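You operate a simulated robot arm through the tools that you are given. There is no shell and no other tool. Be economical: measure what you need, move in short steps, check, and stop when the job is done.

Carry out the task below with a simulated two-armed robot. There is one attempt and no reset: what you move stays moved.

Task
Set the blue bottle to ONE and the black bottle to ONE.
Fine: hold each bottle while you turn its knob; stand both in the crate.

It is judged by the outcome, as a careful person would: the job done as asked, and still so three seconds after it is handed in. It fails if anything else is knocked over, pushed out of place, dropped, spilled or broken.

Robot
Two 7-joint arms with two-finger parallel grippers on one trunk, on a base that drives. Base frame: it is fixed to the floor where the robot stands at the start and does not move with it; the origin is under the middle of the robot, x ahead of it, y to its left, z up. Readings come in mm, degrees, newtons and seconds.
The left shoulder is at the start at [70, 134, 1251], the right one opposite. With the tool pointing down near the work surface each hand reaches from about 100 to 640 mm from the robot's upright axis, wherever it stands, measured 20 degrees to its own side. Places, roughly: setting knob on the blue bottle [500, 0, 1000]; inside of the green crate [800, 200, 900]; setting knob on the black bottle [500, -200, 1000]. Payload 1.57 kg a hand.
Tool frame (each hand has its own): the origin (TCP) lies between the finger pads and is the grasp point; the fingertips stand 30 mm ahead of it; z points along the fingers, y is the line along which they close. The gripper opens to 80 mm. The fingers are 17 mm wide and 12 mm thick; the gripper's body (40 by 82 mm) begins 80 mm behind the TCP.
Orientation is that of the tool frame in the base frame, as a unit quaternion [x, y, z, w]. With the fingers straight down and closing along the base's y, the tool's x points along the base's -x, its y along +y and its z along -z.

Tools
- The arms move only by the tool step_arm. It takes "left_motion", "right_motion" or both (then of equal length, played together; a hand with none holds still); each is a list of rows, each a list of 7 numbers: the shift along the base's x, y, z in mm, then the turn, a rotation vector about the base's x, y, z in degrees, then the opening in per cent of the stroke, from 0 (shut) to 100 (fully open). In form: [[x, y, z, rx, ry, rz, fingers], ...]. A call has 1 to 8 rows; each row shifts and turns the commanded pose from where the row before left it. A row lasts 0.2 s, in which the tool goes at most 50 mm and 8.6 degrees; a call with a longer step from one row to the next is refused whole, and so is a gripper value outside its range. A pose out of reach is approached as far as the arm can. The call stops where the force on the tool passes 40 N (or 10 N more than at its start, if that is more) or the arm is blocked; 0.2 s more then pass. The fingers move at their own pace (about 153 mm/s each) and stop on an object; they squeeze with about 41 N. The grip force told is the motor's: it shows also when the fingers shut on nothing. Time passes only in rows, and 0.2 s behind the last, so rows that do not move let the fingers close. It gives the time, the measured TCP pose, the force on the tool (base axes), the opening and the grip force at its end, in the units of the frame above (readings bear some noise).
- Cameras (640 x 400 px; columns grow to the right, rows downward): "scene" is now at [117.3, -17.8, 1481.7]; the picture's right is [-0.15, -0.99, 0.00], its down [-0.61, 0.09, -0.79] and it looks along [0.78, -0.12, -0.61] (base axes); focal length 276 px, centre (320, 200). "left" rides on the left gripper at [72, 7, -122] in its tool frame; the picture's right is [-0.09, 1.00, 0.00], its down [-0.84, -0.08, -0.54] and it looks along [-0.54, -0.05, 0.84] (tool axes); focal length 238 px, centre (320, 200). "right" rides on the right gripper at [72, -6, -122] in its tool frame; the picture's right is [0.09, 1.00, 0.00], its down [-0.84, 0.08, -0.54] and it looks along [-0.54, 0.05, 0.84] (tool axes); focal length 238 px, centre (320, 200). There is no depth. A picture from a camera that has moved, and an enlarged one, comes with that camera's place and axes in the base frame and with its lens. The place of the scene camera against the robot may be out by one fixed shift of up to 25 mm in any direction.
- camera(camera): a new picture of that camera. It takes no simulated time.
- lift_body(by): slides the trunk up (or, below 0, down) by that many mm; the arms and the scene camera ride with it, the base frame stays. It gives what a move gives, with no picture.
- steer(legs): drives the robot by 1 to 6 legs, each [ahead, left, turn to the left] in mm, mm and degrees, along the robot's own axes; the way and the turn of a leg run together, so that a leg with both is an arc; at most 1500 mm and 180 degrees a leg. The arms and the cameras ride along, it lands a little off, and it stops where it bumps. It gives what a move gives.
- pan_tilt(pan, tilt): turns the head with the scene camera to pan (to the left, within 86 degrees either way) and tilt (down, from -29 to 69), counted from straight ahead of the robot. It gives what a move gives.
- inspect(camera, box): a new picture of the part [left, top, right, bottom] of that camera's present view, enlarged. It takes no simulated time.
- sign_off(): hands the job in; it is judged then, once.

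Go step by step. Nothing tells you exact positions but the pictures and the camera data: compare them with the known pose of the tool, close in by small moves and look again before you grip or let go. The budget is 120 turns and 88 pictures, counting those below and the enlarged ones. Unless the task says otherwise, let go and move clear before handing in, and close with one line.

The tools are called after ">>>" as a command line: name --argument value ..., lists and objects as JSON in quotes. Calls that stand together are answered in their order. step_arm: Moves the arms, as the interface text tells. Its arguments: {"type":"object","properties":{"left_motion":{"type":"array","items":{"type":"array","items":{"type":"number"}}},"right_motion":{"type":"array","items":{"type":"array","items":{"type":"number"}}}},"required":[]} The other tools are called the same way: lift_body (by) slides the trunk up or down; steer (legs) drives the base; pan_tilt (pan, tilt) turns the head that bears the scene camera; camera (camera) takes a picture; inspect (camera, box) takes an enlarged picture of a part of a camera's view; sign_off () hands the job in.

At the start:

```text
clock: 0.0
left_position: [436.9, 113.8, 1250.4]
left_orientation: [0.0, 1.0, 0.0, 0.0]
left_contact_force: [-0.2, -0.1, -0.6]
left_opening: 80.1
left_finger_force: 0.1
right_position: [418.5, -164.5, 1314.2]
right_orientation: [-0.001, 1.0, 0.0, 0.001]
right_contact_force: [-0.1, 0.0, -0.3]
right_opening: 79.9
right_finger_force: 0.0
trunk travel left (down, up): [-825.0, 115.0]
robot x, y, heading: [2.2, 2.2, 0.1]
head pan, tilt: [-8.8, 37.8]
```

scene: 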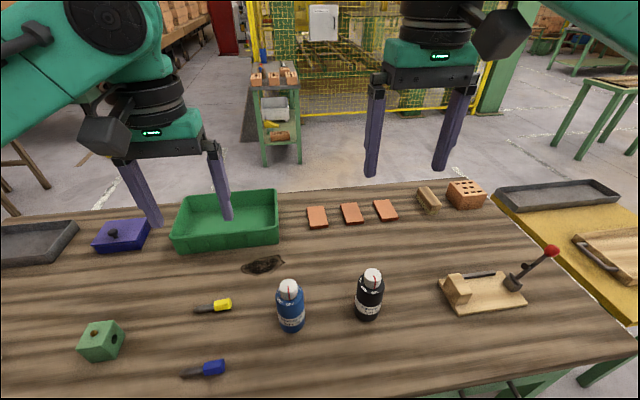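
right: 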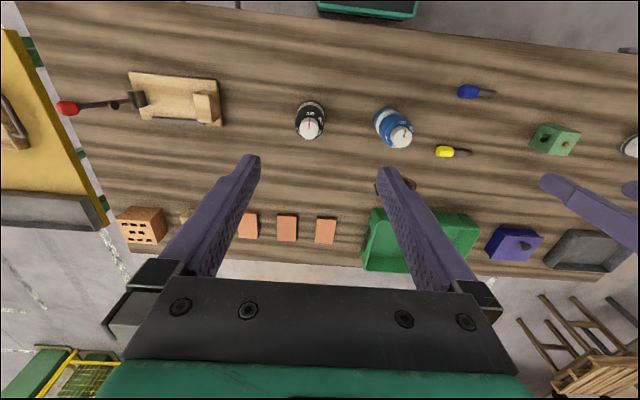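
left: 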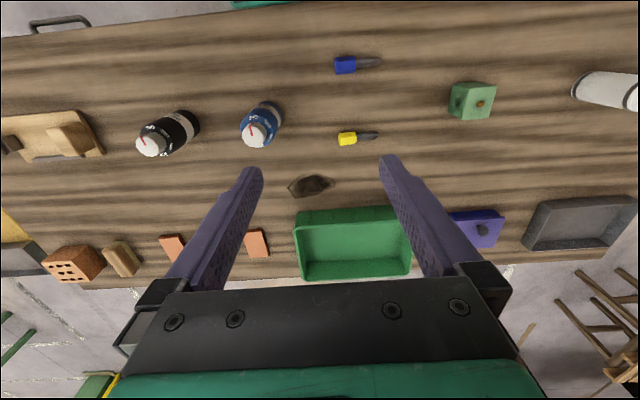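

I see a blue and a black bottle with white knobs near the front of the table, and the green crate beyond them to the left. I'll take enlarged views to read the dials first.

>>> inspect --camera "scene" --box '[250, 260, 410, 360]'

>>> inspect --camera "right" --box '[270, 80, 430, 180]'

>>> inspect --camera "left" --box '[130, 80, 290, 180]'

```text
4.00 times, centred on (330, 310) of scene
camera zoom: at [117.3, -17.8, 1481.7], right [-0.15, -0.99, 0.0], down [-0.61, 0.09, -0.79], along [0.78, -0.12, -0.61], focal length 1102 px, centre (280, -240)
```

zoom: 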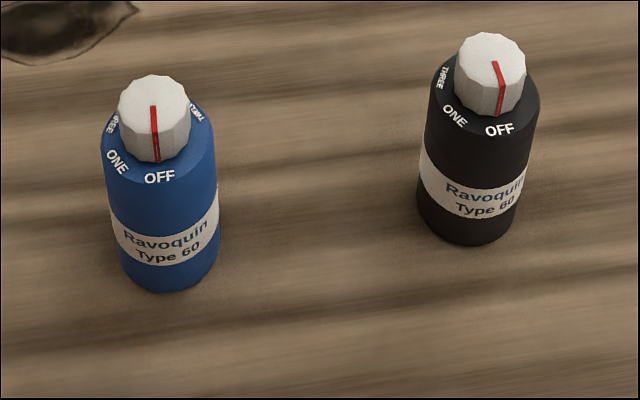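

```text
4.00 times, centred on (350, 130) of right
camera zoom: at [345.0, -171.7, 1437.2], right [-0.09, 1.0, 0.0], down [0.84, 0.08, 0.54], along [0.54, 0.05, -0.84], focal length 953 px, centre (200, 480)
```

zoom: 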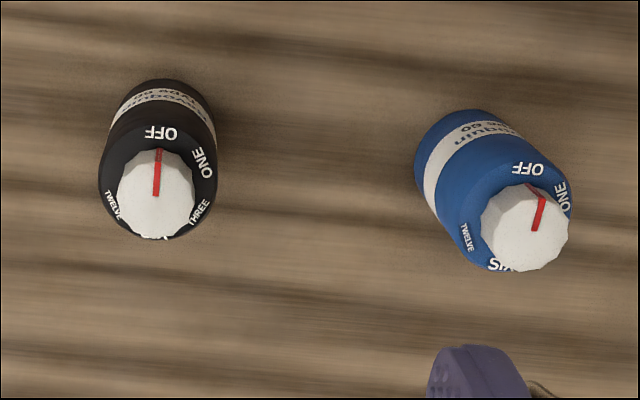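

```text
4.00 times, centred on (210, 130) of left
camera zoom: at [365.8, 120.7, 1372.7], right [0.09, 1.0, 0.0], down [0.84, -0.08, 0.54], along [0.54, -0.05, -0.84], focal length 953 px, centre (760, 480)
```

zoom: 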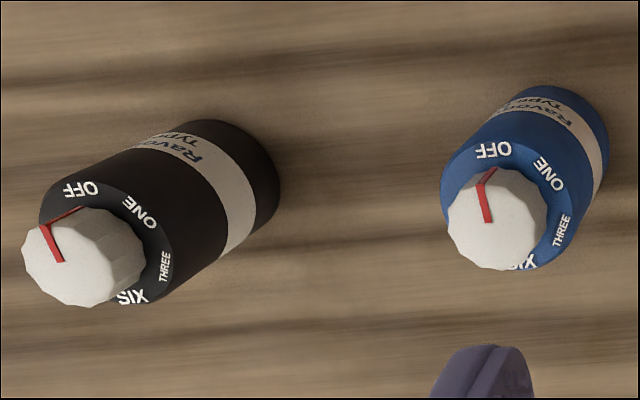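

Both pointers read OFF; ONE lies clockwise from it as seen from above, with labels OFF, ONE, THREE, SIX, TWELVE. The crate sits at about x 735–925, so I'll look down to see how much room there is between robot and table for driving ahead.

>>> pan_tilt --pan 0 --tilt 69

>>> camera --camera "scene"

```text
clock: 1.0
left_position: [437.1, 113.4, 1249.9]
left_orientation: [0.001, 1.0, 0.0, -0.001]
left_contact_force: [0.2, 0.1, -0.1]
left_opening: 80.1
left_finger_force: 0.0
right_position: [417.8, -166.5, 1313.8]
right_orientation: [-0.001, 1.0, 0.001, 0.0]
right_contact_force: [-0.1, -1.0, 0.3]
right_opening: 79.8
right_finger_force: 0.0
trunk travel left (down, up): [-825.0, 115.0]
robot x, y, heading: [2.9, 0.1, -0.1]
head pan, tilt: [0.0, 68.8]
```

```text
81 pictures are left
camera scene: at [87.8, -4.7, 1442.4], right [0.0, -1.0, 0.0], down [-0.93, 0.0, -0.36], along [0.36, 0.0, -0.93], focal length 276 px, centre (320, 200)
```

scene: 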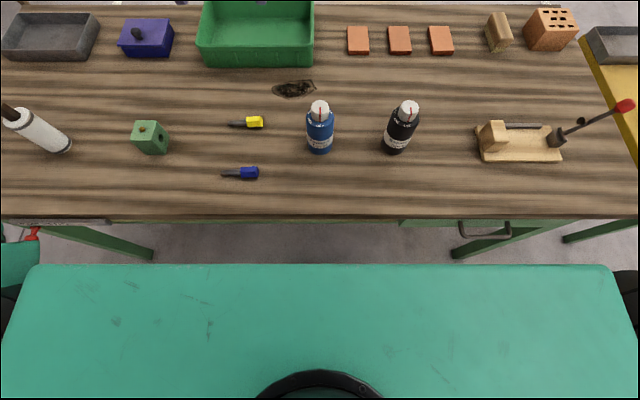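

The knobs lie at about (478, 0, 980) for blue and (480, -181, 980) for black, and the bodies are about 64 mm wide. I'll turn the left hand into a side-grip pose near the blue bottle while the right hand stays put.

>>> step_arm --left_motion '[[-2, 4, -20, 0, -7.86, 0, 100], [-2, 4, -20, 0, -7.86, 0, 100], [-2, 4, -22, 0, -7.86, 0, 100], [-2, 4, -22, 0, -7.86, 0, 100], [-2, 4, -22, 0, -7.86, 0, 100], [-1, 5, -22, 0, -7.86, 0, 100], [-1, 5, -22, 0, -7.84, 0, 100]]'

>>> step_arm --left_motion '[[0, 0, 0, 0, 0, -8.57, 100], [0, 0, 0, 0, 0, -8.57, 100], [0, 0, 0, 0, 0, -8.57, 100], [0, 0, 0, 0, 0, -8.57, 100], [0, 0, 0, 0, 0, -8.57, 100], [0, 0, 0, 0, 0, -8.57, 100], [0, 0, 0, 0, 0, -8.58, 100]]'

>>> camera --camera "left"

>>> pan_tilt --pan 0 --tilt 50

>>> camera --camera "scene"

```text
clock: 2.6
left_position: [444.7, 78.7, 1151.9]
left_orientation: [0.076, 0.915, -0.009, 0.396]
left_contact_force: [0.2, -0.6, 0.5]
left_opening: 79.9
left_finger_force: 0.0
left hand out of reach, approached as far as the arm can: row 5, 6, 7
right_position: [417.3, -166.1, 1315.0]
right_orientation: [-0.001, 1.0, 0.001, 0.001]
right_contact_force: [0.2, -0.9, -0.4]
right_opening: 79.7
right_finger_force: 0.0
trunk travel left (down, up): [-825.0, 115.0]
robot x, y, heading: [0.6, -0.5, -0.0]
head pan, tilt: [0.0, 68.8]
```

```text
clock: 4.2
left_position: [446.3, 81.3, 1150.3]
left_orientation: [0.522, 0.755, -0.204, 0.339]
left_contact_force: [0.1, 0.0, -0.2]
left_opening: 79.9
left_finger_force: 0.1
right_position: [417.3, -165.2, 1315.8]
right_orientation: [-0.001, 1.0, 0.0, 0.0]
right_contact_force: [0.2, 0.8, 0.5]
right_opening: 79.8
right_finger_force: 0.0
trunk travel left (down, up): [-825.0, 115.0]
robot x, y, heading: [0.2, -4.1, 0.2]
head pan, tilt: [0.0, 68.8]
```

```text
80 pictures are left
camera left: at [400.8, 211.6, 1182.8], right [0.95, 0.31, 0.11], down [-0.05, -0.21, 0.98], along [0.32, -0.93, -0.19], focal length 238 px, centre (320, 200)
```

left: 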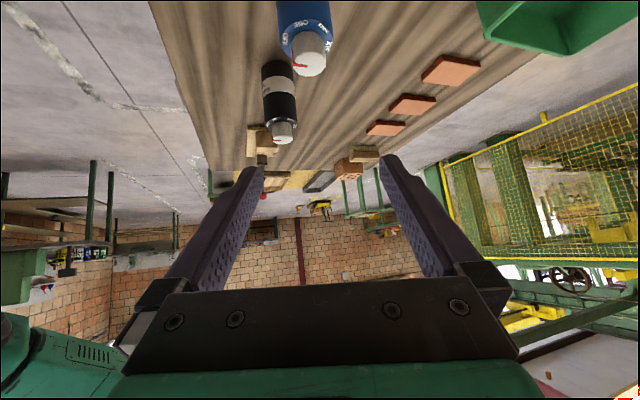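

```text
clock: 5.0
left_position: [444.7, 79.5, 1150.4]
left_orientation: [0.523, 0.756, -0.203, 0.338]
left_contact_force: [0.2, 1.2, 0.0]
left_opening: 80.0
left_finger_force: 0.1
right_position: [416.9, -165.6, 1314.4]
right_orientation: [0.0, 1.0, 0.0, 0.0]
right_contact_force: [-0.9, -0.4, 0.4]
right_opening: 79.8
right_finger_force: 0.1
trunk travel left (down, up): [-825.0, 115.0]
robot x, y, heading: [-1.7, -0.5, 0.1]
head pan, tilt: [0.0, 50.0]
```

```text
79 pictures are left
camera scene: at [108.7, -4.8, 1464.3], right [0.0, -1.0, 0.0], down [-0.77, 0.0, -0.64], along [0.64, 0.0, -0.77], focal length 276 px, centre (320, 200)
```

scene: 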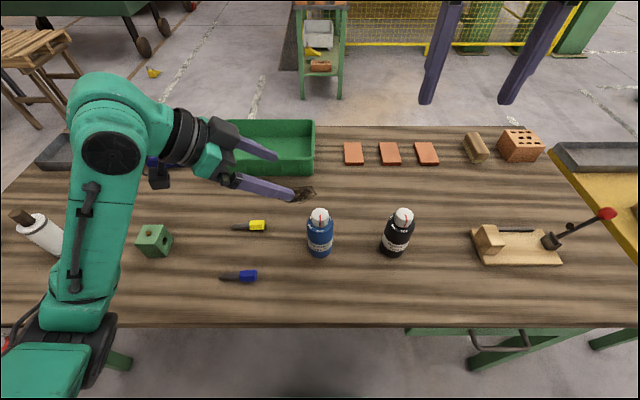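

The left hand is tilted about 43° below horizontal, coming from the left as planned. I'll flatten it a bit and bring it down to a pre-grasp point 120 mm short of the blue bottle.

>>> step_arm --left_motion '[[-1, 2, -32, -3.7, -1.5, -0.2, 100], [-1, 2, -32, -3.7, -1.5, -0.2, 100], [-1, 2, -32, 0, 0, 0, 100], [-1, 2, -32, 0, 0, 0, 100], [-1, 2, -30, 0, 0, 0, 100], [-2, 0, -30, 0, 0, 0, 100]]'

>>> camera --camera "left"

>>> camera --camera "scene"

```text
clock: 6.4
left_position: [437.9, 89.8, 960.8]
left_orientation: [0.508, 0.729, -0.24, 0.39]
left_contact_force: [-0.4, 0.4, -0.1]
left_opening: 80.0
left_finger_force: 0.0
right_position: [418.7, -165.5, 1314.8]
right_orientation: [-0.002, 1.0, 0.001, 0.0]
right_contact_force: [1.2, -0.5, 0.3]
right_opening: 79.8
right_finger_force: 0.1
trunk travel left (down, up): [-825.0, 115.0]
robot x, y, heading: [0.9, 1.7, -0.0]
head pan, tilt: [0.0, 50.0]
```

```text
78 pictures are left
camera left: at [392.5, 224.2, 973.3], right [0.94, 0.32, 0.12], down [-0.1, -0.09, 0.99], along [0.32, -0.94, -0.05], focal length 238 px, centre (320, 200)
```

left: 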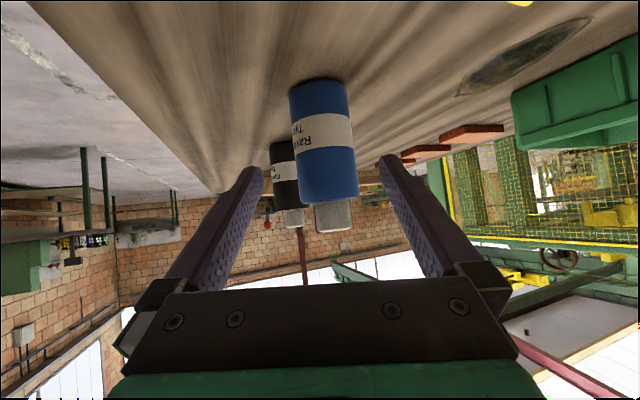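

```text
77 pictures are left
camera scene: at [109.0, -4.6, 1464.3], right [0.0, -1.0, 0.0], down [-0.77, 0.0, -0.64], along [0.64, 0.0, -0.77], focal length 276 px, centre (320, 200)
```

scene: 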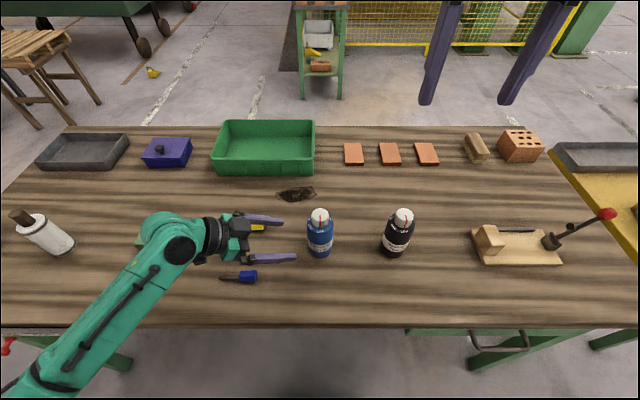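

The bottle body is centred between the left fingers. I'll level the closing axis, advance halfway, and check.

>>> step_arm --left_motion '[[0, 0, 0, -1.06, 2.42, 1.88, 100], [10, -23, -17, 0, 0, 0, 100], [10, -22, -17, 0, 0, 0, 100]]'

>>> camera --camera "left"

>>> inspect --camera "scene" --box '[200, 180, 440, 330]'

```text
clock: 7.2
left_position: [459.8, 44.9, 927.3]
left_orientation: [0.487, 0.744, -0.251, 0.382]
left_contact_force: [-0.9, 0.1, 0.2]
left_opening: 80.1
left_finger_force: 0.0
right_position: [418.3, -166.8, 1313.6]
right_orientation: [0.0, 1.0, 0.0, -0.001]
right_contact_force: [0.1, 0.7, 1.1]
right_opening: 80.0
right_finger_force: 0.0
trunk travel left (down, up): [-825.0, 115.0]
robot x, y, heading: [-1.3, -0.7, 0.1]
head pan, tilt: [0.0, 50.0]
```

```text
76 pictures are left
camera left: at [409.1, 177.1, 940.8], right [0.93, 0.35, 0.07], down [-0.05, -0.07, 1.0], along [0.35, -0.93, -0.05], focal length 238 px, centre (320, 200)
```

left: 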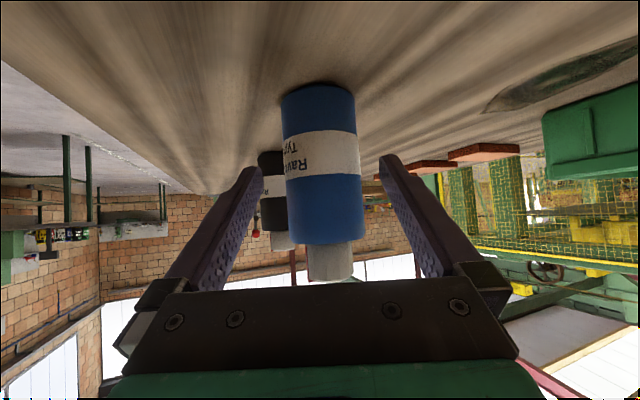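

```text
2.67 times, centred on (320, 255) of scene
camera zoom: at [109.9, -5.6, 1464.3], right [0.0, -1.0, 0.0], down [-0.77, 0.0, -0.64], along [0.64, 0.0, -0.77], focal length 735 px, centre (320, 53)
```

zoom: 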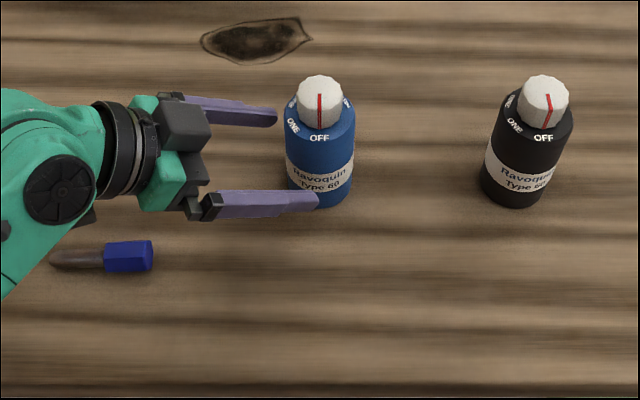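

Alignment is good; advancing the rest of the way and closing on the body.

>>> step_arm --left_motion '[[7, -15, -12, 0, 0, 0, 100], [6, -15, -11, 0, 0, 0, 100], [6, -15, -11, 0, 0, 0, 100], [0, 0, 0, 0, 0, 0, 100]]'

>>> camera --camera "left"

```text
clock: 8.2
left_position: [476.2, -0.7, 895.2]
left_orientation: [0.487, 0.744, -0.251, 0.383]
left_contact_force: [-1.1, 0.2, -1.0]
left_opening: 80.0
left_finger_force: 0.0
right_position: [418.4, -164.5, 1315.6]
right_orientation: [-0.001, 1.0, 0.001, 0.0]
right_contact_force: [0.0, 0.0, 0.1]
right_opening: 80.0
right_finger_force: 0.1
trunk travel left (down, up): [-825.0, 115.0]
robot x, y, heading: [-0.3, -0.2, -0.1]
head pan, tilt: [0.0, 50.0]
```

```text
74 pictures are left
camera left: at [426.4, 132.5, 907.4], right [0.93, 0.35, 0.07], down [-0.05, -0.07, 1.0], along [0.35, -0.93, -0.05], focal length 238 px, centre (320, 200)
```

left: 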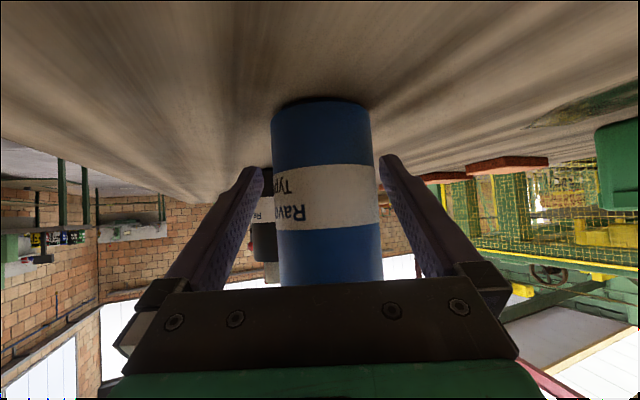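

The body is between the fingers, about 3 mm off centre. Correcting and closing.

>>> step_arm --left_motion '[[3, 0, 0, 0, 0, 0, 100], [0, 0, 0, 0, 0, 0, 0], [0, 0, 0, 0, 0, 0, 0], [0, 0, 0, 0, 0, 0, 0]]'

>>> inspect --camera "scene" --box '[200, 180, 440, 330]'

```text
clock: 9.2
left_position: [479.8, 0.9, 893.7]
left_orientation: [0.487, 0.744, -0.251, 0.383]
left_contact_force: [-0.4, -1.0, -0.8]
left_opening: 58.4
left_finger_force: 40.9
right_position: [418.8, -165.6, 1314.3]
right_orientation: [-0.001, 1.0, 0.001, 0.0]
right_contact_force: [-0.2, 0.3, 0.0]
right_opening: 80.1
right_finger_force: 0.0
trunk travel left (down, up): [-825.0, 115.0]
robot x, y, heading: [0.2, -0.6, 0.1]
head pan, tilt: [0.0, 50.0]
```

```text
2.67 times, centred on (320, 255) of scene
camera zoom: at [108.9, -4.7, 1464.3], right [0.0, -1.0, 0.0], down [-0.77, 0.0, -0.64], along [0.64, 0.0, -0.77], focal length 735 px, centre (320, 53)
```

zoom: 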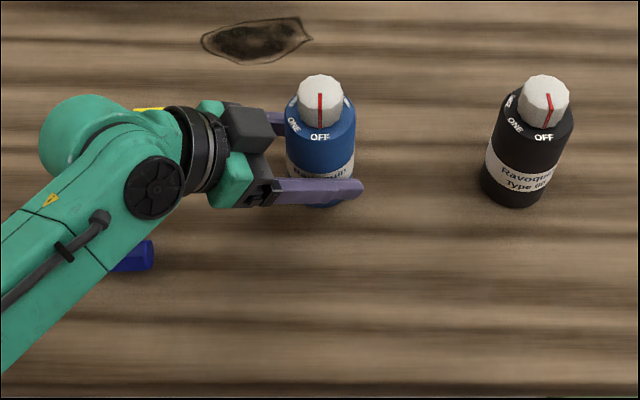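

The blue bottle is held. Now the right hand goes above the blue knob for a closer look at the dial.

>>> step_arm --right_motion '[[10, 28, -30, 0, 0, 0, 75], [10, 28, -30, 0, 0, 0, 75], [10, 28, -30, 0, 0, 0, 75], [10, 28, -30, 0, 0, 0, 75], [10, 28, -30, 0, 0, 0, 75], [10, 25, -30, 0, 0, 0, 75], [0, 0, -15, 0, 0, 0, 75]]'

>>> inspect --camera "right" --box '[220, 60, 420, 185]'

```text
clock: 10.8
left_position: [478.5, 1.1, 893.6]
left_orientation: [0.487, 0.744, -0.251, 0.382]
left_contact_force: [-0.1, -0.1, 0.0]
left_opening: 58.1
left_finger_force: 41.2
right_position: [476.2, 0.5, 1120.5]
right_orientation: [-0.001, 1.0, 0.001, 0.0]
right_contact_force: [-0.6, 0.5, 0.8]
right_opening: 60.0
right_finger_force: 0.2
trunk travel left (down, up): [-825.0, 115.0]
robot x, y, heading: [1.0, 0.5, 0.1]
head pan, tilt: [0.0, 50.0]
```

```text
3.20 times, centred on (320, 122) of right
camera zoom: at [403.2, -6.7, 1242.4], right [-0.09, 1.0, 0.0], down [0.84, 0.08, 0.54], along [0.54, 0.05, -0.84], focal length 763 px, centre (320, 448)
```

zoom: 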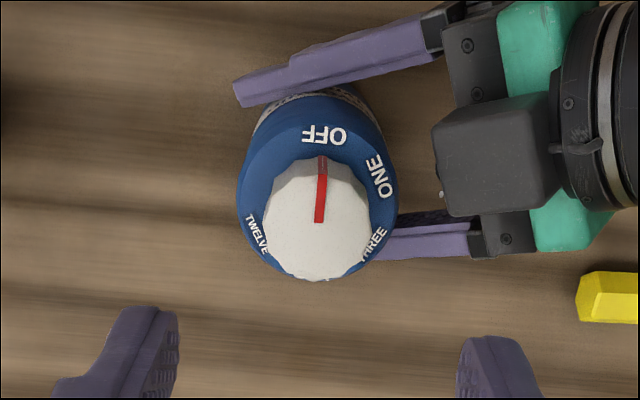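

The knob centre is at (480.5, 0) and ONE sits about 60° clockwise from OFF, where the pointer now is. I'll yaw the right hand -20° to keep clear of the left gripper, then descend most of the way.

>>> step_arm --right_motion '[[2, 0, -20, 0, 0, -7, 65], [2, 0, -20, 0, 0, -7, 65], [0, 0, -30, 0, 0, -6, 65], [0, 0, -30, 0, 0, 0, 65], [0, 0, 0, 0, 0, 0, 65]]'

>>> camera --camera "right"

>>> inspect --camera "scene" --box '[200, 130, 440, 280]'

```text
clock: 12.0
left_position: [479.1, 0.9, 893.7]
left_orientation: [0.488, 0.744, -0.252, 0.382]
left_contact_force: [0.0, 0.0, -1.0]
left_opening: 58.3
left_finger_force: 41.6
right_position: [480.5, 2.6, 1020.1]
right_orientation: [0.174, 0.985, 0.0, -0.001]
right_contact_force: [0.5, 0.3, -0.2]
right_opening: 51.9
right_finger_force: 0.1
trunk travel left (down, up): [-825.0, 115.0]
robot x, y, heading: [-1.3, -1.3, -0.1]
head pan, tilt: [0.0, 50.0]
```

```text
71 pictures are left
camera right: at [409.4, 20.6, 1142.7], right [0.25, 0.97, 0.0], down [0.81, -0.21, 0.54], along [0.52, -0.14, -0.84], focal length 238 px, centre (320, 200)
```

right: 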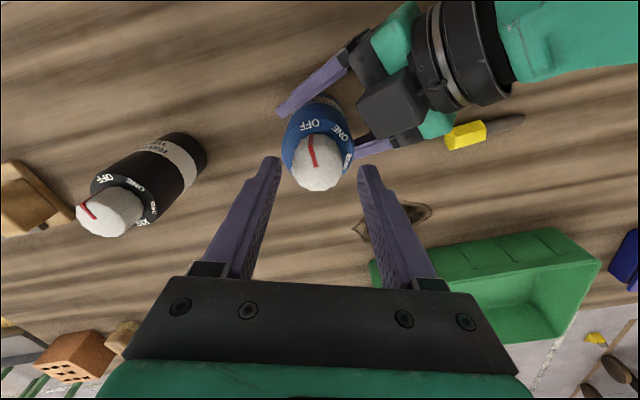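

```text
2.67 times, centred on (320, 205) of scene
camera zoom: at [109.3, -4.6, 1464.3], right [0.0, -1.0, 0.0], down [-0.77, 0.0, -0.64], along [0.64, 0.0, -0.77], focal length 735 px, centre (320, 187)
```

zoom: 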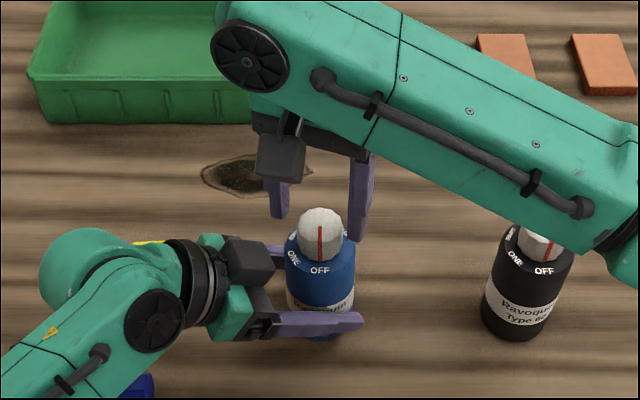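

The knob is centred between the right fingers. Descending to the knob and closing.

>>> step_arm --right_motion '[[0, -1, -12, 0, 0, 0, 65], [0, -1, -12, 0, 0, 0, 65], [0, 0, -8, 0, 0, 0, 65], [0, 0, 0, 0, 0, 0, 65]]'

>>> camera --camera "right"

>>> camera --camera "scene"

```text
clock: 13.0
left_position: [478.7, 2.6, 893.7]
left_orientation: [0.487, 0.744, -0.25, 0.383]
left_contact_force: [13.5, -3.7, -14.6]
left_opening: 58.3
left_finger_force: 40.8
right_position: [481.3, -0.6, 991.7]
right_orientation: [0.172, 0.985, 0.002, 0.002]
right_contact_force: [-8.9, 1.4, 31.9]
right_opening: 53.4
right_finger_force: 0.8
trunk travel left (down, up): [-825.0, 115.0]
robot x, y, heading: [-1.5, 1.7, 0.0]
head pan, tilt: [0.0, 50.0]
```

```text
69 pictures are left
camera right: at [410.0, 17.4, 1114.0], right [0.25, 0.97, 0.01], down [0.81, -0.21, 0.54], along [0.53, -0.13, -0.84], focal length 238 px, centre (320, 200)
```

right: 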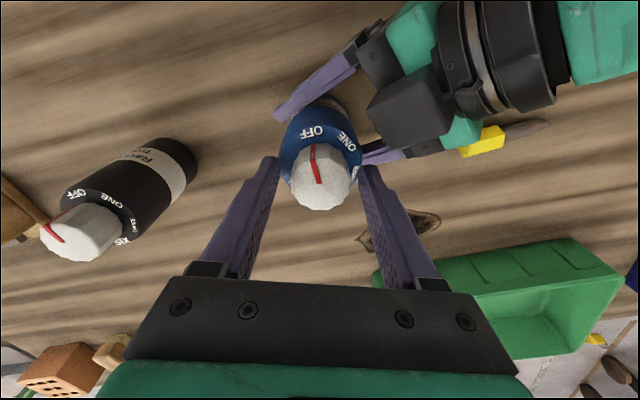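

```text
68 pictures are left
camera scene: at [107.5, -5.3, 1464.8], right [0.0, -1.0, 0.0], down [-0.77, 0.0, -0.64], along [0.64, 0.0, -0.77], focal length 276 px, centre (320, 200)
```

scene: 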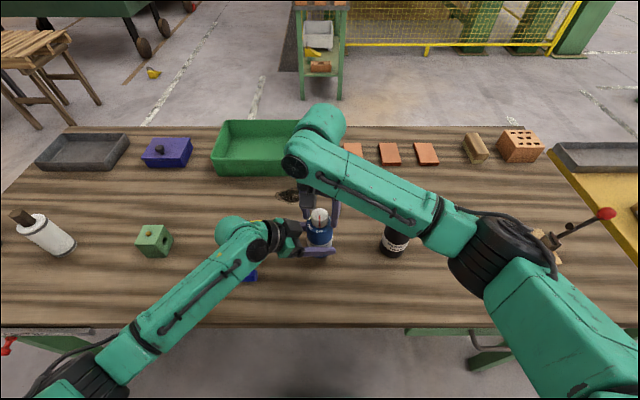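

There is about 32 N of contact: the fingertips are touching the bottle's shoulder. I'll lift a few mm to clear it before closing.

>>> step_arm --right_motion '[[0, 0, 6, 0, 0, 0, 65], [0, 0, 3, 0, 0, 0, 65], [0, 0, 0, 0, 0, 0, 65]]'

>>> inspect --camera "right" --box '[240, 80, 420, 230]'

```text
clock: 13.8
left_position: [478.6, -0.2, 893.6]
left_orientation: [0.487, 0.743, -0.252, 0.383]
left_contact_force: [0.2, 0.0, 0.3]
left_opening: 58.3
left_finger_force: 41.1
right_position: [482.2, -1.7, 995.9]
right_orientation: [0.174, 0.985, 0.0, 0.0]
right_contact_force: [0.6, 0.8, 0.0]
right_opening: 52.2
right_finger_force: 0.0
trunk travel left (down, up): [-825.0, 115.0]
robot x, y, heading: [-2.3, 0.8, -0.2]
head pan, tilt: [0.0, 50.0]
```

```text
2.67 times, centred on (330, 155) of right
camera zoom: at [411.6, 17.0, 1119.2], right [0.25, 0.97, 0.0], down [0.81, -0.21, 0.54], along [0.52, -0.14, -0.84], focal length 636 px, centre (293, 320)
```

zoom: 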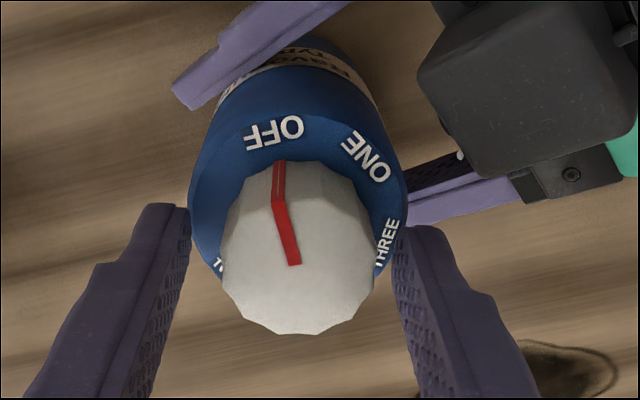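

Clear of the shoulder now, with the knob at about (479, 0). Small centring correction, then close on the knob.

>>> step_arm --right_motion '[[-3, 1.7, -1, 0, 0, 0, 65], [0, 0, 0, 0, 0, 0, 0], [0, 0, 0, 0, 0, 0, 0], [0, 0, 0, 0, 0, 0, 0]]'

>>> inspect --camera "right" --box '[240, 80, 420, 230]'

```text
clock: 14.8
left_position: [478.8, 0.8, 893.4]
left_orientation: [0.487, 0.743, -0.252, 0.383]
left_contact_force: [-4.8, -1.7, -0.2]
left_opening: 58.9
left_finger_force: 41.3
right_position: [479.8, -0.3, 995.1]
right_orientation: [0.173, 0.985, 0.001, -0.001]
right_contact_force: [5.2, 2.2, -0.3]
right_opening: 34.1
right_finger_force: 40.6
trunk travel left (down, up): [-825.0, 115.0]
robot x, y, heading: [3.2, -2.0, 0.1]
head pan, tilt: [0.0, 50.0]
```

```text
2.67 times, centred on (330, 155) of right
camera zoom: at [409.0, 18.2, 1118.0], right [0.25, 0.97, 0.0], down [0.81, -0.21, 0.54], along [0.52, -0.14, -0.84], focal length 636 px, centre (293, 320)
```

zoom: 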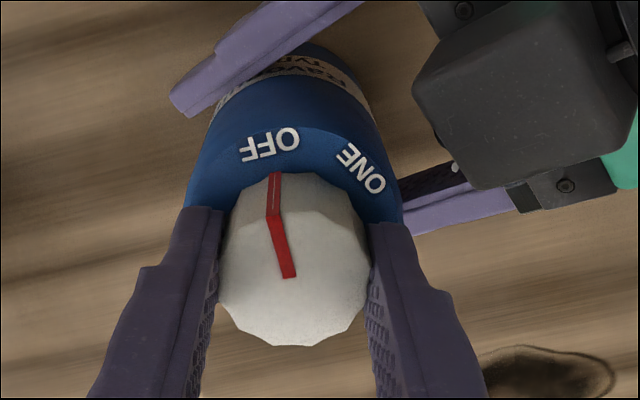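

The knob is gripped. Turning clockwise by 30° first.

>>> step_arm --right_motion '[[0, 0, 0, 0, 0, -6, 0], [0, 0, 0, 0, 0, -6, 0], [0, 0, 0, 0, 0, -6, 0], [0, 0, 0, 0, 0, -6, 0], [0, 0, 0, 0, 0, -6, 0]]'

>>> inspect --camera "right" --box '[240, 80, 420, 230]'

```text
clock: 16.0
left_position: [479.4, 0.3, 893.9]
left_orientation: [0.487, 0.743, -0.252, 0.383]
left_contact_force: [-11.9, -3.2, 5.1]
left_opening: 58.2
left_finger_force: 41.1
right_position: [479.3, -0.8, 995.3]
right_orientation: [0.423, 0.906, 0.0, 0.0]
right_contact_force: [12.0, 3.1, -3.9]
right_opening: 34.4
right_finger_force: 41.2
trunk travel left (down, up): [-825.0, 115.0]
robot x, y, heading: [-1.4, -2.1, -0.2]
head pan, tilt: [0.0, 50.0]
```

```text
2.67 times, centred on (330, 155) of right
camera zoom: at [427.4, 50.9, 1118.1], right [0.71, 0.71, 0.0], down [0.6, -0.59, 0.54], along [0.38, -0.38, -0.84], focal length 636 px, centre (293, 320)
```

zoom: 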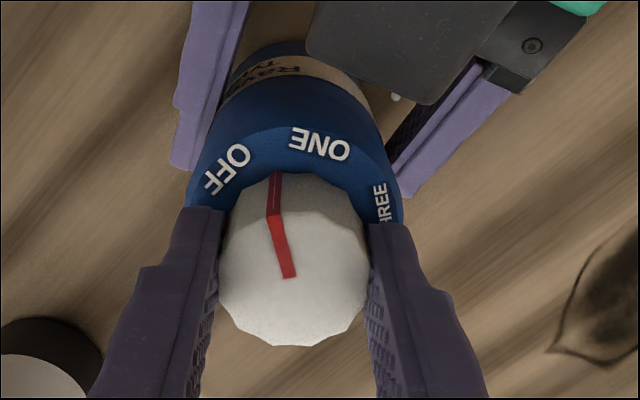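

Knob turns with the hand and the bottle holds still; the pointer is midway. Turning the remaining 30°.

>>> step_arm --right_motion '[[0, 0, 0, 0, 0, -6, 0], [0, 0, 0, 0, 0, -6, 0], [0, 0, 0, 0, 0, -6, 0], [0, 0, 0, 0, 0, -6, 0], [0, 0, 0, 0, 0, -6, 0]]'

>>> inspect --camera "right" --box '[240, 80, 420, 230]'

```text
clock: 17.2
left_position: [479.7, 0.4, 892.4]
left_orientation: [0.488, 0.743, -0.253, 0.382]
left_contact_force: [-16.1, -2.5, 4.4]
left_opening: 58.3
left_finger_force: 40.5
right_position: [479.1, -0.3, 995.5]
right_orientation: [0.643, 0.766, 0.0, 0.0]
right_contact_force: [16.5, 2.9, -5.4]
right_opening: 34.2
right_finger_force: 41.5
trunk travel left (down, up): [-825.0, 115.0]
robot x, y, heading: [1.6, -0.2, 0.0]
head pan, tilt: [0.0, 50.0]
```

```text
2.67 times, centred on (330, 155) of right
camera zoom: at [459.3, 69.3, 1118.0], right [0.96, 0.26, 0.0], down [0.22, -0.81, 0.54], along [0.14, -0.52, -0.84], focal length 636 px, centre (293, 320)
```

zoom: 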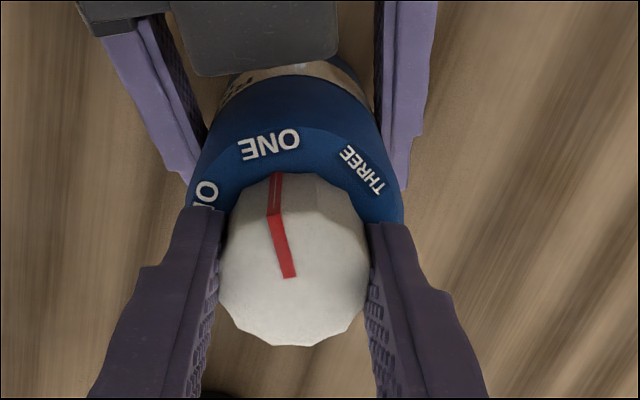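

The pointer is exactly at ONE. Releasing the knob and lifting straight up.

>>> step_arm --right_motion '[[0, 0, 0, 0, 0, 0, 65], [0, 0, 0, 0, 0, 0, 65], [0, 0, 20, 0, 0, 0, 65], [0, 0, 30, 0, 0, 0, 65], [0, 0, 40, 0, 0, 0, 65], [0, 0, 40, 0, 0, 0, 65]]'

>>> inspect --camera "right" --box '[240, 60, 420, 210]'

```text
clock: 18.6
left_position: [479.1, 0.7, 892.7]
left_orientation: [0.487, 0.744, -0.252, 0.383]
left_contact_force: [-0.5, 0.6, -0.6]
left_opening: 58.4
left_finger_force: 41.1
right_position: [478.7, 0.2, 1124.6]
right_orientation: [0.643, 0.766, -0.001, 0.0]
right_contact_force: [0.0, 1.4, -0.1]
right_opening: 52.2
right_finger_force: 0.1
trunk travel left (down, up): [-825.0, 115.0]
robot x, y, heading: [0.8, -2.9, 0.0]
head pan, tilt: [0.0, 50.0]
```

```text
2.67 times, centred on (330, 135) of right
camera zoom: at [459.1, 71.1, 1246.6], right [0.96, 0.26, 0.0], down [0.22, -0.81, 0.54], along [0.14, -0.52, -0.84], focal length 636 px, centre (293, 373)
```

zoom: 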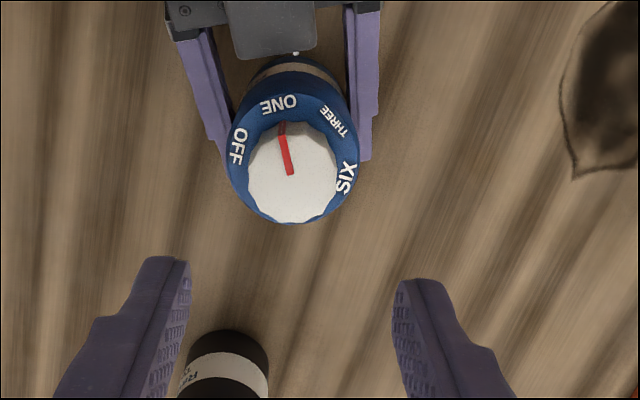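

Blue is set to ONE. Now the left hand opens and backs out along its approach, and the right hand turns back and moves off to its side.

>>> step_arm --left_motion '[[0, 0, 0, 0, 0, 0, 100], [0, 0, 0, 0, 0, 0, 100], [-7, 15, 12, 0, 0, 0, 100], [-7, 15, 12, 0, 0, 0, 100], [-13, 30, 22, 0, 0, 0, 100], [-14, 30, 22, 0, 0, 0, 100], [0, 10, 40, 0, 0, 0, 100], [0, 10, 40, 0, 0, 0, 100]]' --right_motion '[[0, 0, 0, 0, 0, 0, 65], [0, 0, 0, 0, 0, 0, 65], [0, 0, 20, 0, 0, 8, 65], [-5, -15, 20, 0, 0, 8, 65], [-10, -25, 20, 0, 0, 8, 65], [-10, -25, 20, 0, 0, 8, 65], [-10, -25, 20, 0, 0, 8, 65], [-10, -25, 20, 0, 0, 8, 65]]'

>>> camera --camera "scene"

```text
clock: 20.4
left_position: [435.4, 110.0, 1046.0]
left_orientation: [0.488, 0.743, -0.251, 0.382]
left_contact_force: [0.3, 0.8, -0.4]
left_opening: 80.0
left_finger_force: 0.1
right_position: [433.5, -113.7, 1244.3]
right_orientation: [0.274, 0.962, 0.001, 0.0]
right_contact_force: [-0.3, -0.7, -0.4]
right_opening: 52.1
right_finger_force: 0.2
trunk travel left (down, up): [-825.0, 115.0]
robot x, y, heading: [-4.6, 2.9, -0.3]
head pan, tilt: [0.0, 50.0]
```

```text
62 pictures are left
camera scene: at [107.0, -6.0, 1464.4], right [0.0, -1.0, 0.0], down [-0.77, 0.0, -0.64], along [0.64, 0.0, -0.77], focal length 276 px, centre (320, 200)
```

scene: 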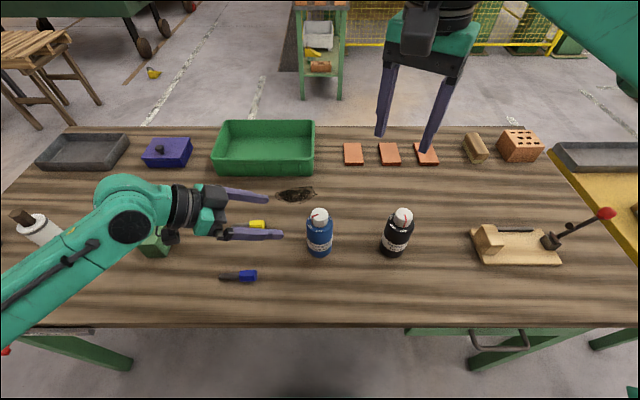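

All is upright and in place. I'll straighten the left hand to point down and begin tilting the right hand into the mirrored side-grip pose for the black bottle.

>>> step_arm --left_motion '[[0, 5, 20, 3.15, 4.79, 6.13, 100], [0, 5, 20, 3.15, 4.79, 6.13, 100], [0, 5, 20, 3.15, 4.79, 6.13, 100], [0, 0, 20, 3.15, 4.79, 6.13, 100], [0, 0, 20, 3.15, 4.79, 6.13, 100], [0, 0, 20, 3.15, 4.79, 6.13, 100], [0, 0, 20, 3.15, 4.79, 6.13, 100], [0, 0, 20, 3.15, 4.79, 6.13, 100]]' --right_motion '[[0, -10, 0, 0, 0, 8, 100], [0, -10, 0, 0, 0, 8, 100], [0, -10, 0, 0, 0, 8, 100], [0, -10, 0, 0, 0, 8, 100], [0, -10, 0, 3.15, -4.79, 6.13, 100], [0, -10, 0, 3.15, -4.79, 6.13, 100], [0, -10, -10, 3.15, -4.79, 6.13, 100], [0, -10, -10, 3.15, -4.79, 6.13, 100]]'

>>> step_arm --left_motion '[[0, 0, 0, 3.15, 4.79, 6.13, 65], [0, 0, 0, 3.15, 4.79, 6.13, 65], [0, 0, 0, 0, 0, 0, 65], [0, 0, 0, 0, 0, 0, 65], [0, 0, 0, 0, 0, 0, 65], [0, 0, 0, 0, 0, 0, 65]]' --right_motion '[[0, 0, -10, 3.15, -4.79, 6.13, 100], [0, 0, -10, 3.15, -4.79, 6.13, 100], [0, 0, -10, 3.15, -4.79, 6.13, 100], [0, 0, -10, 3.15, -4.79, 6.13, 100], [0, 0, -10, 3.15, -4.79, 6.13, 100], [0, 0, -10, 3.15, -4.79, 6.13, 100]]'

>>> camera --camera "scene"

```text
clock: 22.2
left_position: [436.4, 123.7, 1200.6]
left_orientation: [0.105, 0.99, -0.052, 0.085]
left_contact_force: [0.2, 0.6, -0.2]
left_opening: 80.0
left_finger_force: 0.1
right_position: [433.1, -196.5, 1225.5]
right_orientation: [-0.213, 0.957, 0.11, 0.166]
right_contact_force: [0.5, -0.9, -0.4]
right_opening: 80.1
right_finger_force: 0.0
trunk travel left (down, up): [-825.0, 115.0]
robot x, y, heading: [1.9, -0.1, 0.1]
head pan, tilt: [0.0, 50.0]
```

```text
clock: 23.6
left_position: [439.9, 126.1, 1201.5]
left_orientation: [-0.001, 1.0, 0.001, 0.001]
left_contact_force: [0.6, -0.7, 0.9]
left_opening: 52.1
left_finger_force: 0.1
right_position: [434.3, -197.1, 1164.8]
right_orientation: [-0.488, 0.743, 0.251, 0.382]
right_contact_force: [-0.1, -0.1, 0.0]
right_opening: 79.7
right_finger_force: 0.0
trunk travel left (down, up): [-825.0, 115.0]
robot x, y, heading: [-0.5, 2.6, -0.2]
head pan, tilt: [0.0, 50.0]
```

```text
61 pictures are left
camera scene: at [109.4, -4.9, 1464.3], right [0.0, -1.0, 0.0], down [-0.77, 0.0, -0.64], along [0.64, 0.0, -0.77], focal length 276 px, centre (320, 200)
```

scene: 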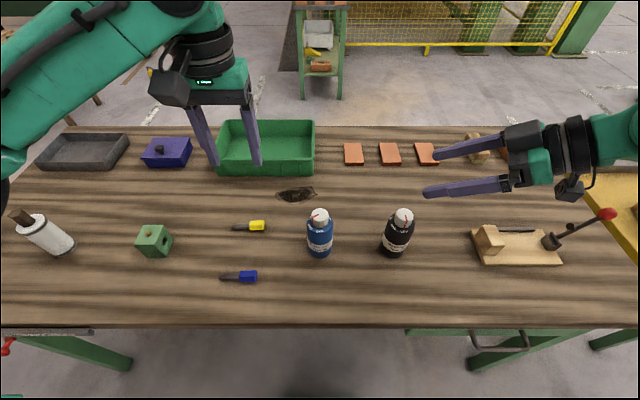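

Both hands are posed. I'll drive 150 mm to the right so the black bottle is as well placed as the blue one was.

>>> steer --legs '[[0, -150, 0]]'

>>> camera --camera "right"

>>> camera --camera "left"

```text
clock: 24.9
left_position: [438.0, -19.5, 1200.4]
left_orientation: [-0.003, 1.0, 0.0, 0.001]
left_contact_force: [-0.4, 0.8, 0.5]
left_opening: 51.9
left_finger_force: 0.0
right_position: [434.0, -341.1, 1165.2]
right_orientation: [-0.49, 0.743, 0.25, 0.38]
right_contact_force: [-0.2, 0.1, -0.2]
right_opening: 79.9
right_finger_force: 0.1
trunk travel left (down, up): [-825.0, 115.0]
robot x, y, heading: [-2.1, -151.3, 0.1]
head pan, tilt: [0.0, 50.0]
```

```text
60 pictures are left
camera right: at [384.1, -473.4, 1178.6], right [-0.94, 0.34, -0.08], down [-0.05, 0.08, 1.0], along [0.35, 0.94, -0.05], focal length 238 px, centre (320, 200)
```

right: 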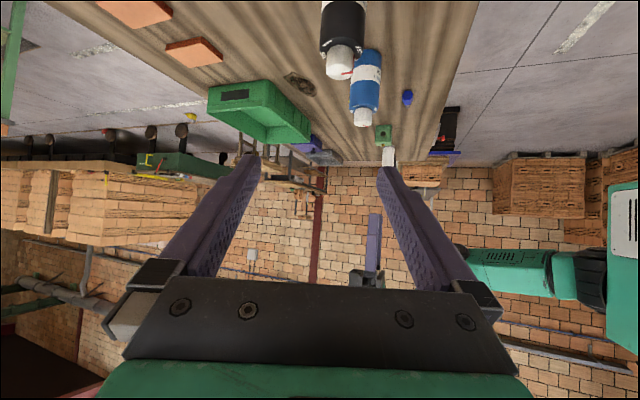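

```text
59 pictures are left
camera left: at [366.7, -13.1, 1323.6], right [0.09, 1.0, 0.0], down [0.84, -0.07, 0.54], along [0.54, -0.05, -0.84], focal length 238 px, centre (320, 200)
```

left: 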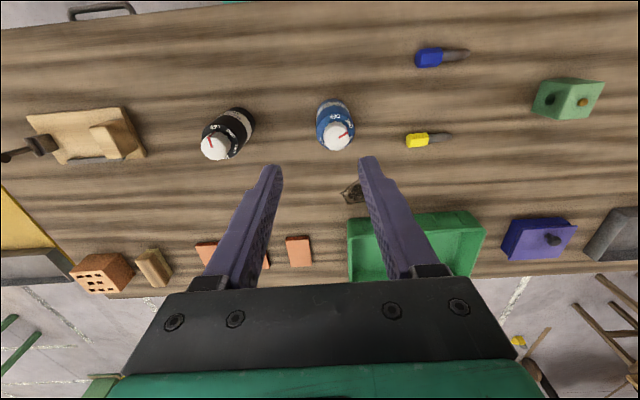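

The black bottle is at about (479, -182). Moving the right hand down to its pre-grasp point, 120 mm short along the finger direction.

>>> step_arm --right_motion '[[1, 11, -34, 0, 0, 0, 100], [1, 11, -34, 0, 0, 0, 100], [1, 12, -34, 0, 0, 0, 100], [1, 12, -33, 0, 0, 0, 100], [1, 12, -33, 0, 0, 0, 100], [2, 12, -33, 0, 0, 0, 100]]'

>>> camera --camera "right"

```text
clock: 26.4
left_position: [439.0, -22.9, 1202.3]
left_orientation: [-0.003, 1.0, 0.001, 0.001]
left_contact_force: [-0.5, -0.6, 0.5]
left_opening: 52.1
left_finger_force: 0.1
right_position: [441.2, -275.7, 963.5]
right_orientation: [-0.491, 0.742, 0.251, 0.381]
right_contact_force: [-0.1, 0.4, -0.2]
right_opening: 80.1
right_finger_force: 0.0
trunk travel left (down, up): [-825.0, 115.0]
robot x, y, heading: [0.5, -153.4, 0.4]
head pan, tilt: [0.0, 50.0]
```

```text
58 pictures are left
camera right: at [391.5, -406.2, 975.9], right [-0.94, 0.34, -0.07], down [-0.05, 0.07, 1.0], along [0.35, 0.94, -0.05], focal length 238 px, centre (320, 200)
```

right: 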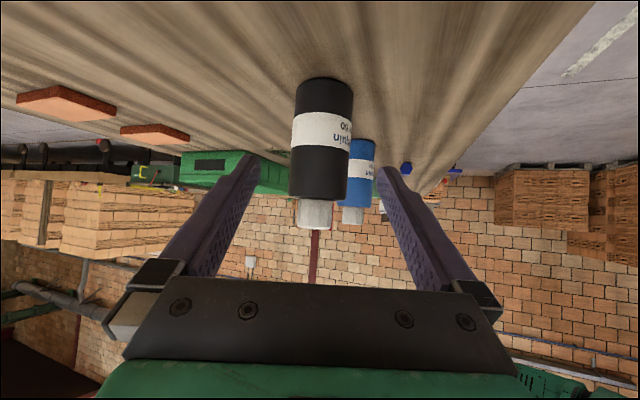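

Centred again. Advancing most of the way, then checking.

>>> step_arm --right_motion '[[9, 22, -17, 0, 0, 0, 100], [9, 22, -17, 0, 0, 0, 100], [9, 20, -15, 0, 0, 0, 100], [6, 15, -11, 0, 0, 0, 100], [4, 14, -9, 0, 0, 0, 100], [0, 0, 0, 0, 0, 0, 100]]'

>>> camera --camera "right"

```text
clock: 27.8
left_position: [438.1, -22.5, 1201.4]
left_orientation: [-0.002, 1.0, 0.001, 0.001]
left_contact_force: [-1.2, 0.0, -1.1]
left_opening: 52.2
left_finger_force: 0.0
right_position: [480.4, -180.3, 894.8]
right_orientation: [-0.49, 0.742, 0.252, 0.381]
right_contact_force: [-0.3, 0.2, 0.3]
right_opening: 80.1
right_finger_force: 0.0
trunk travel left (down, up): [-825.0, 115.0]
robot x, y, heading: [2.7, -148.4, 0.2]
head pan, tilt: [0.0, 50.0]
```

```text
57 pictures are left
camera right: at [430.3, -312.4, 907.2], right [-0.94, 0.34, -0.07], down [-0.05, 0.07, 1.0], along [0.35, 0.94, -0.05], focal length 238 px, centre (320, 200)
```

right: 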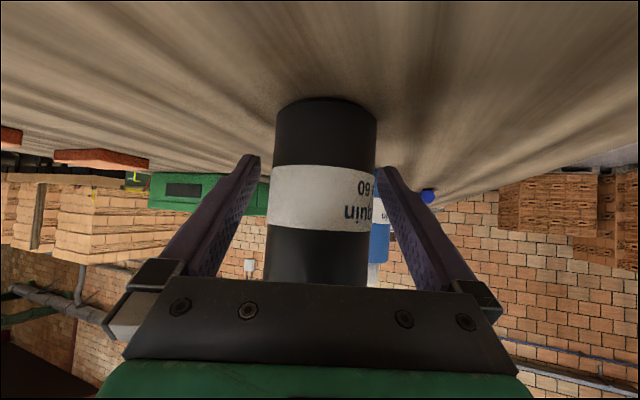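

Well centred; closing on the black bottle and bringing the left hand above its knob with -y offset and a +20° mirrored yaw.

>>> step_arm --right_motion '[[0, 0, 0, 0, 0, 0, 0], [0, 0, 0, 0, 0, 0, 0], [0, 0, 0, 0, 0, 0, 0], [0, 0, 0, 0, 0, 0, 0]]'

>>> step_arm --left_motion '[[8, -32, -18, 0, 0, 0, 65], [8, -32, -18, 0, 0, 0, 65], [8, -32, -18, 0, 0, 0, 65], [8, -32, -18, 0, 0, 0, 65], [8, -32, -18, 0, 0, 0, 65]]'

>>> inspect --camera "left" --box '[220, 60, 420, 185]'

>>> camera --camera "scene"

```text
clock: 28.8
left_position: [438.5, -23.1, 1200.0]
left_orientation: [-0.003, 1.0, 0.001, 0.001]
left_contact_force: [0.1, -0.1, 0.0]
left_opening: 51.9
left_finger_force: 0.2
right_position: [480.7, -180.7, 894.2]
right_orientation: [-0.49, 0.743, 0.251, 0.38]
right_contact_force: [-0.9, 0.4, 1.2]
right_opening: 58.5
right_finger_force: 41.0
trunk travel left (down, up): [-825.0, 115.0]
robot x, y, heading: [-1.6, -150.6, 0.4]
head pan, tilt: [0.0, 50.0]
```

```text
clock: 29.9
left_position: [477.2, -185.2, 1110.0]
left_orientation: [-0.003, 1.0, 0.002, 0.002]
left_contact_force: [0.2, -0.7, 1.0]
left_opening: 52.1
left_finger_force: 0.1
right_position: [480.9, -181.1, 893.7]
right_orientation: [-0.491, 0.742, 0.253, 0.381]
right_contact_force: [-0.6, 0.5, 1.2]
right_opening: 58.3
right_finger_force: 41.0
trunk travel left (down, up): [-825.0, 115.0]
robot x, y, heading: [-1.0, -147.5, 0.0]
head pan, tilt: [0.0, 50.0]
```

```text
3.20 times, centred on (320, 122) of left
camera zoom: at [406.1, -179.3, 1232.3], right [0.09, 1.0, 0.0], down [0.84, -0.07, 0.54], along [0.54, -0.04, -0.84], focal length 763 px, centre (320, 448)
```

zoom: 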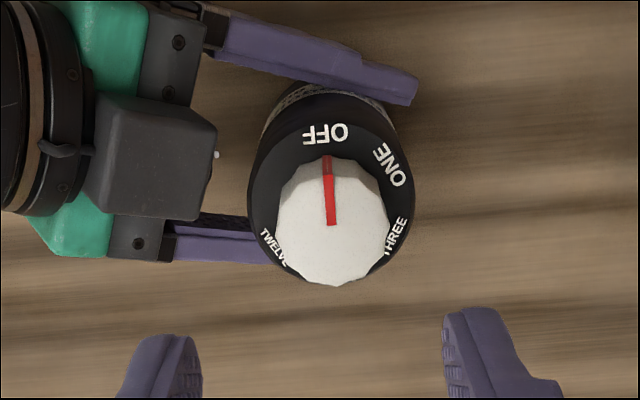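

```text
55 pictures are left
camera scene: at [109.3, -156.0, 1464.4], right [0.0, -1.0, 0.0], down [-0.77, 0.0, -0.64], along [0.64, 0.0, -0.77], focal length 276 px, centre (320, 200)
```

scene: 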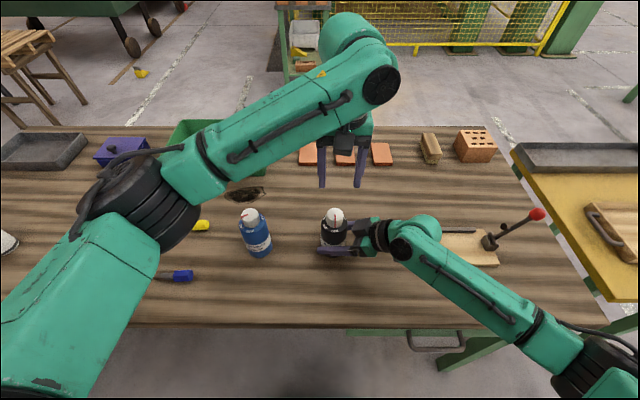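

Black bottle held; its dial matches the blue one, pointer at OFF, knob at (480, -180). I'll pre-turn the left hand +68° and come down to just above the knob.

>>> step_arm --left_motion '[[1, 1, 0, 0, 0, 8.5, 65], [1, 1, -5, 0, 0, 8.5, 65], [1, 1, -10, 0, 0, 8.5, 65], [0, 1, -10, 0, 0, 8.5, 65], [0, 1, -15, 0, 0, 8.5, 65], [0, 0, -15, 0, 0, 8.5, 65], [0, 0, -15, 0, 0, 8.5, 65], [0, 0, -15, 0, 0, 8.5, 65]]'

>>> camera --camera "left"

>>> camera --camera "scene"

```text
clock: 31.8
left_position: [481.9, -178.2, 1027.1]
left_orientation: [-0.563, 0.827, 0.003, 0.0]
left_contact_force: [-0.2, 0.6, -0.6]
left_opening: 52.1
left_finger_force: 0.0
right_position: [480.2, -180.7, 893.8]
right_orientation: [-0.49, 0.742, 0.252, 0.382]
right_contact_force: [-0.4, -1.3, 0.9]
right_opening: 58.3
right_finger_force: 41.2
trunk travel left (down, up): [-825.0, 115.0]
robot x, y, heading: [1.5, -151.3, 0.3]
head pan, tilt: [0.0, 50.0]
```

```text
54 pictures are left
camera left: at [449.3, -242.6, 1148.9], right [-0.89, 0.45, 0.0], down [0.38, 0.75, 0.54], along [0.24, 0.49, -0.84], focal length 238 px, centre (320, 200)
```

left: 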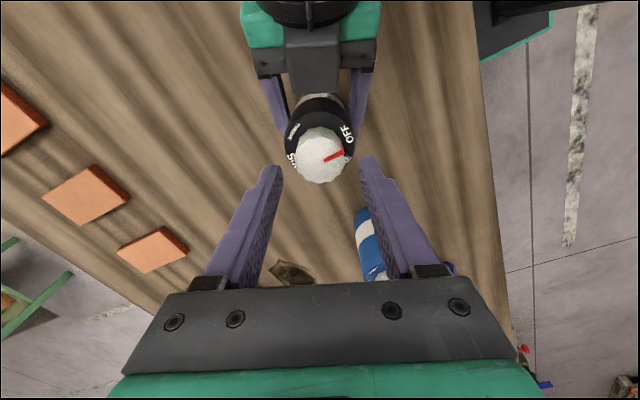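

```text
53 pictures are left
camera scene: at [109.0, -154.5, 1464.4], right [0.0, -1.0, 0.0], down [-0.77, 0.0, -0.64], along [0.64, 0.0, -0.77], focal length 276 px, centre (320, 200)
```

scene: 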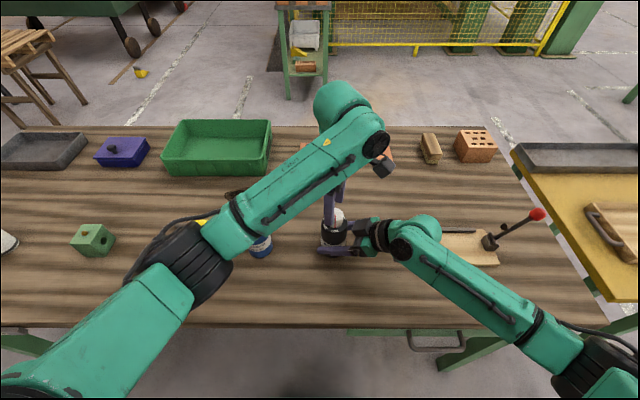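

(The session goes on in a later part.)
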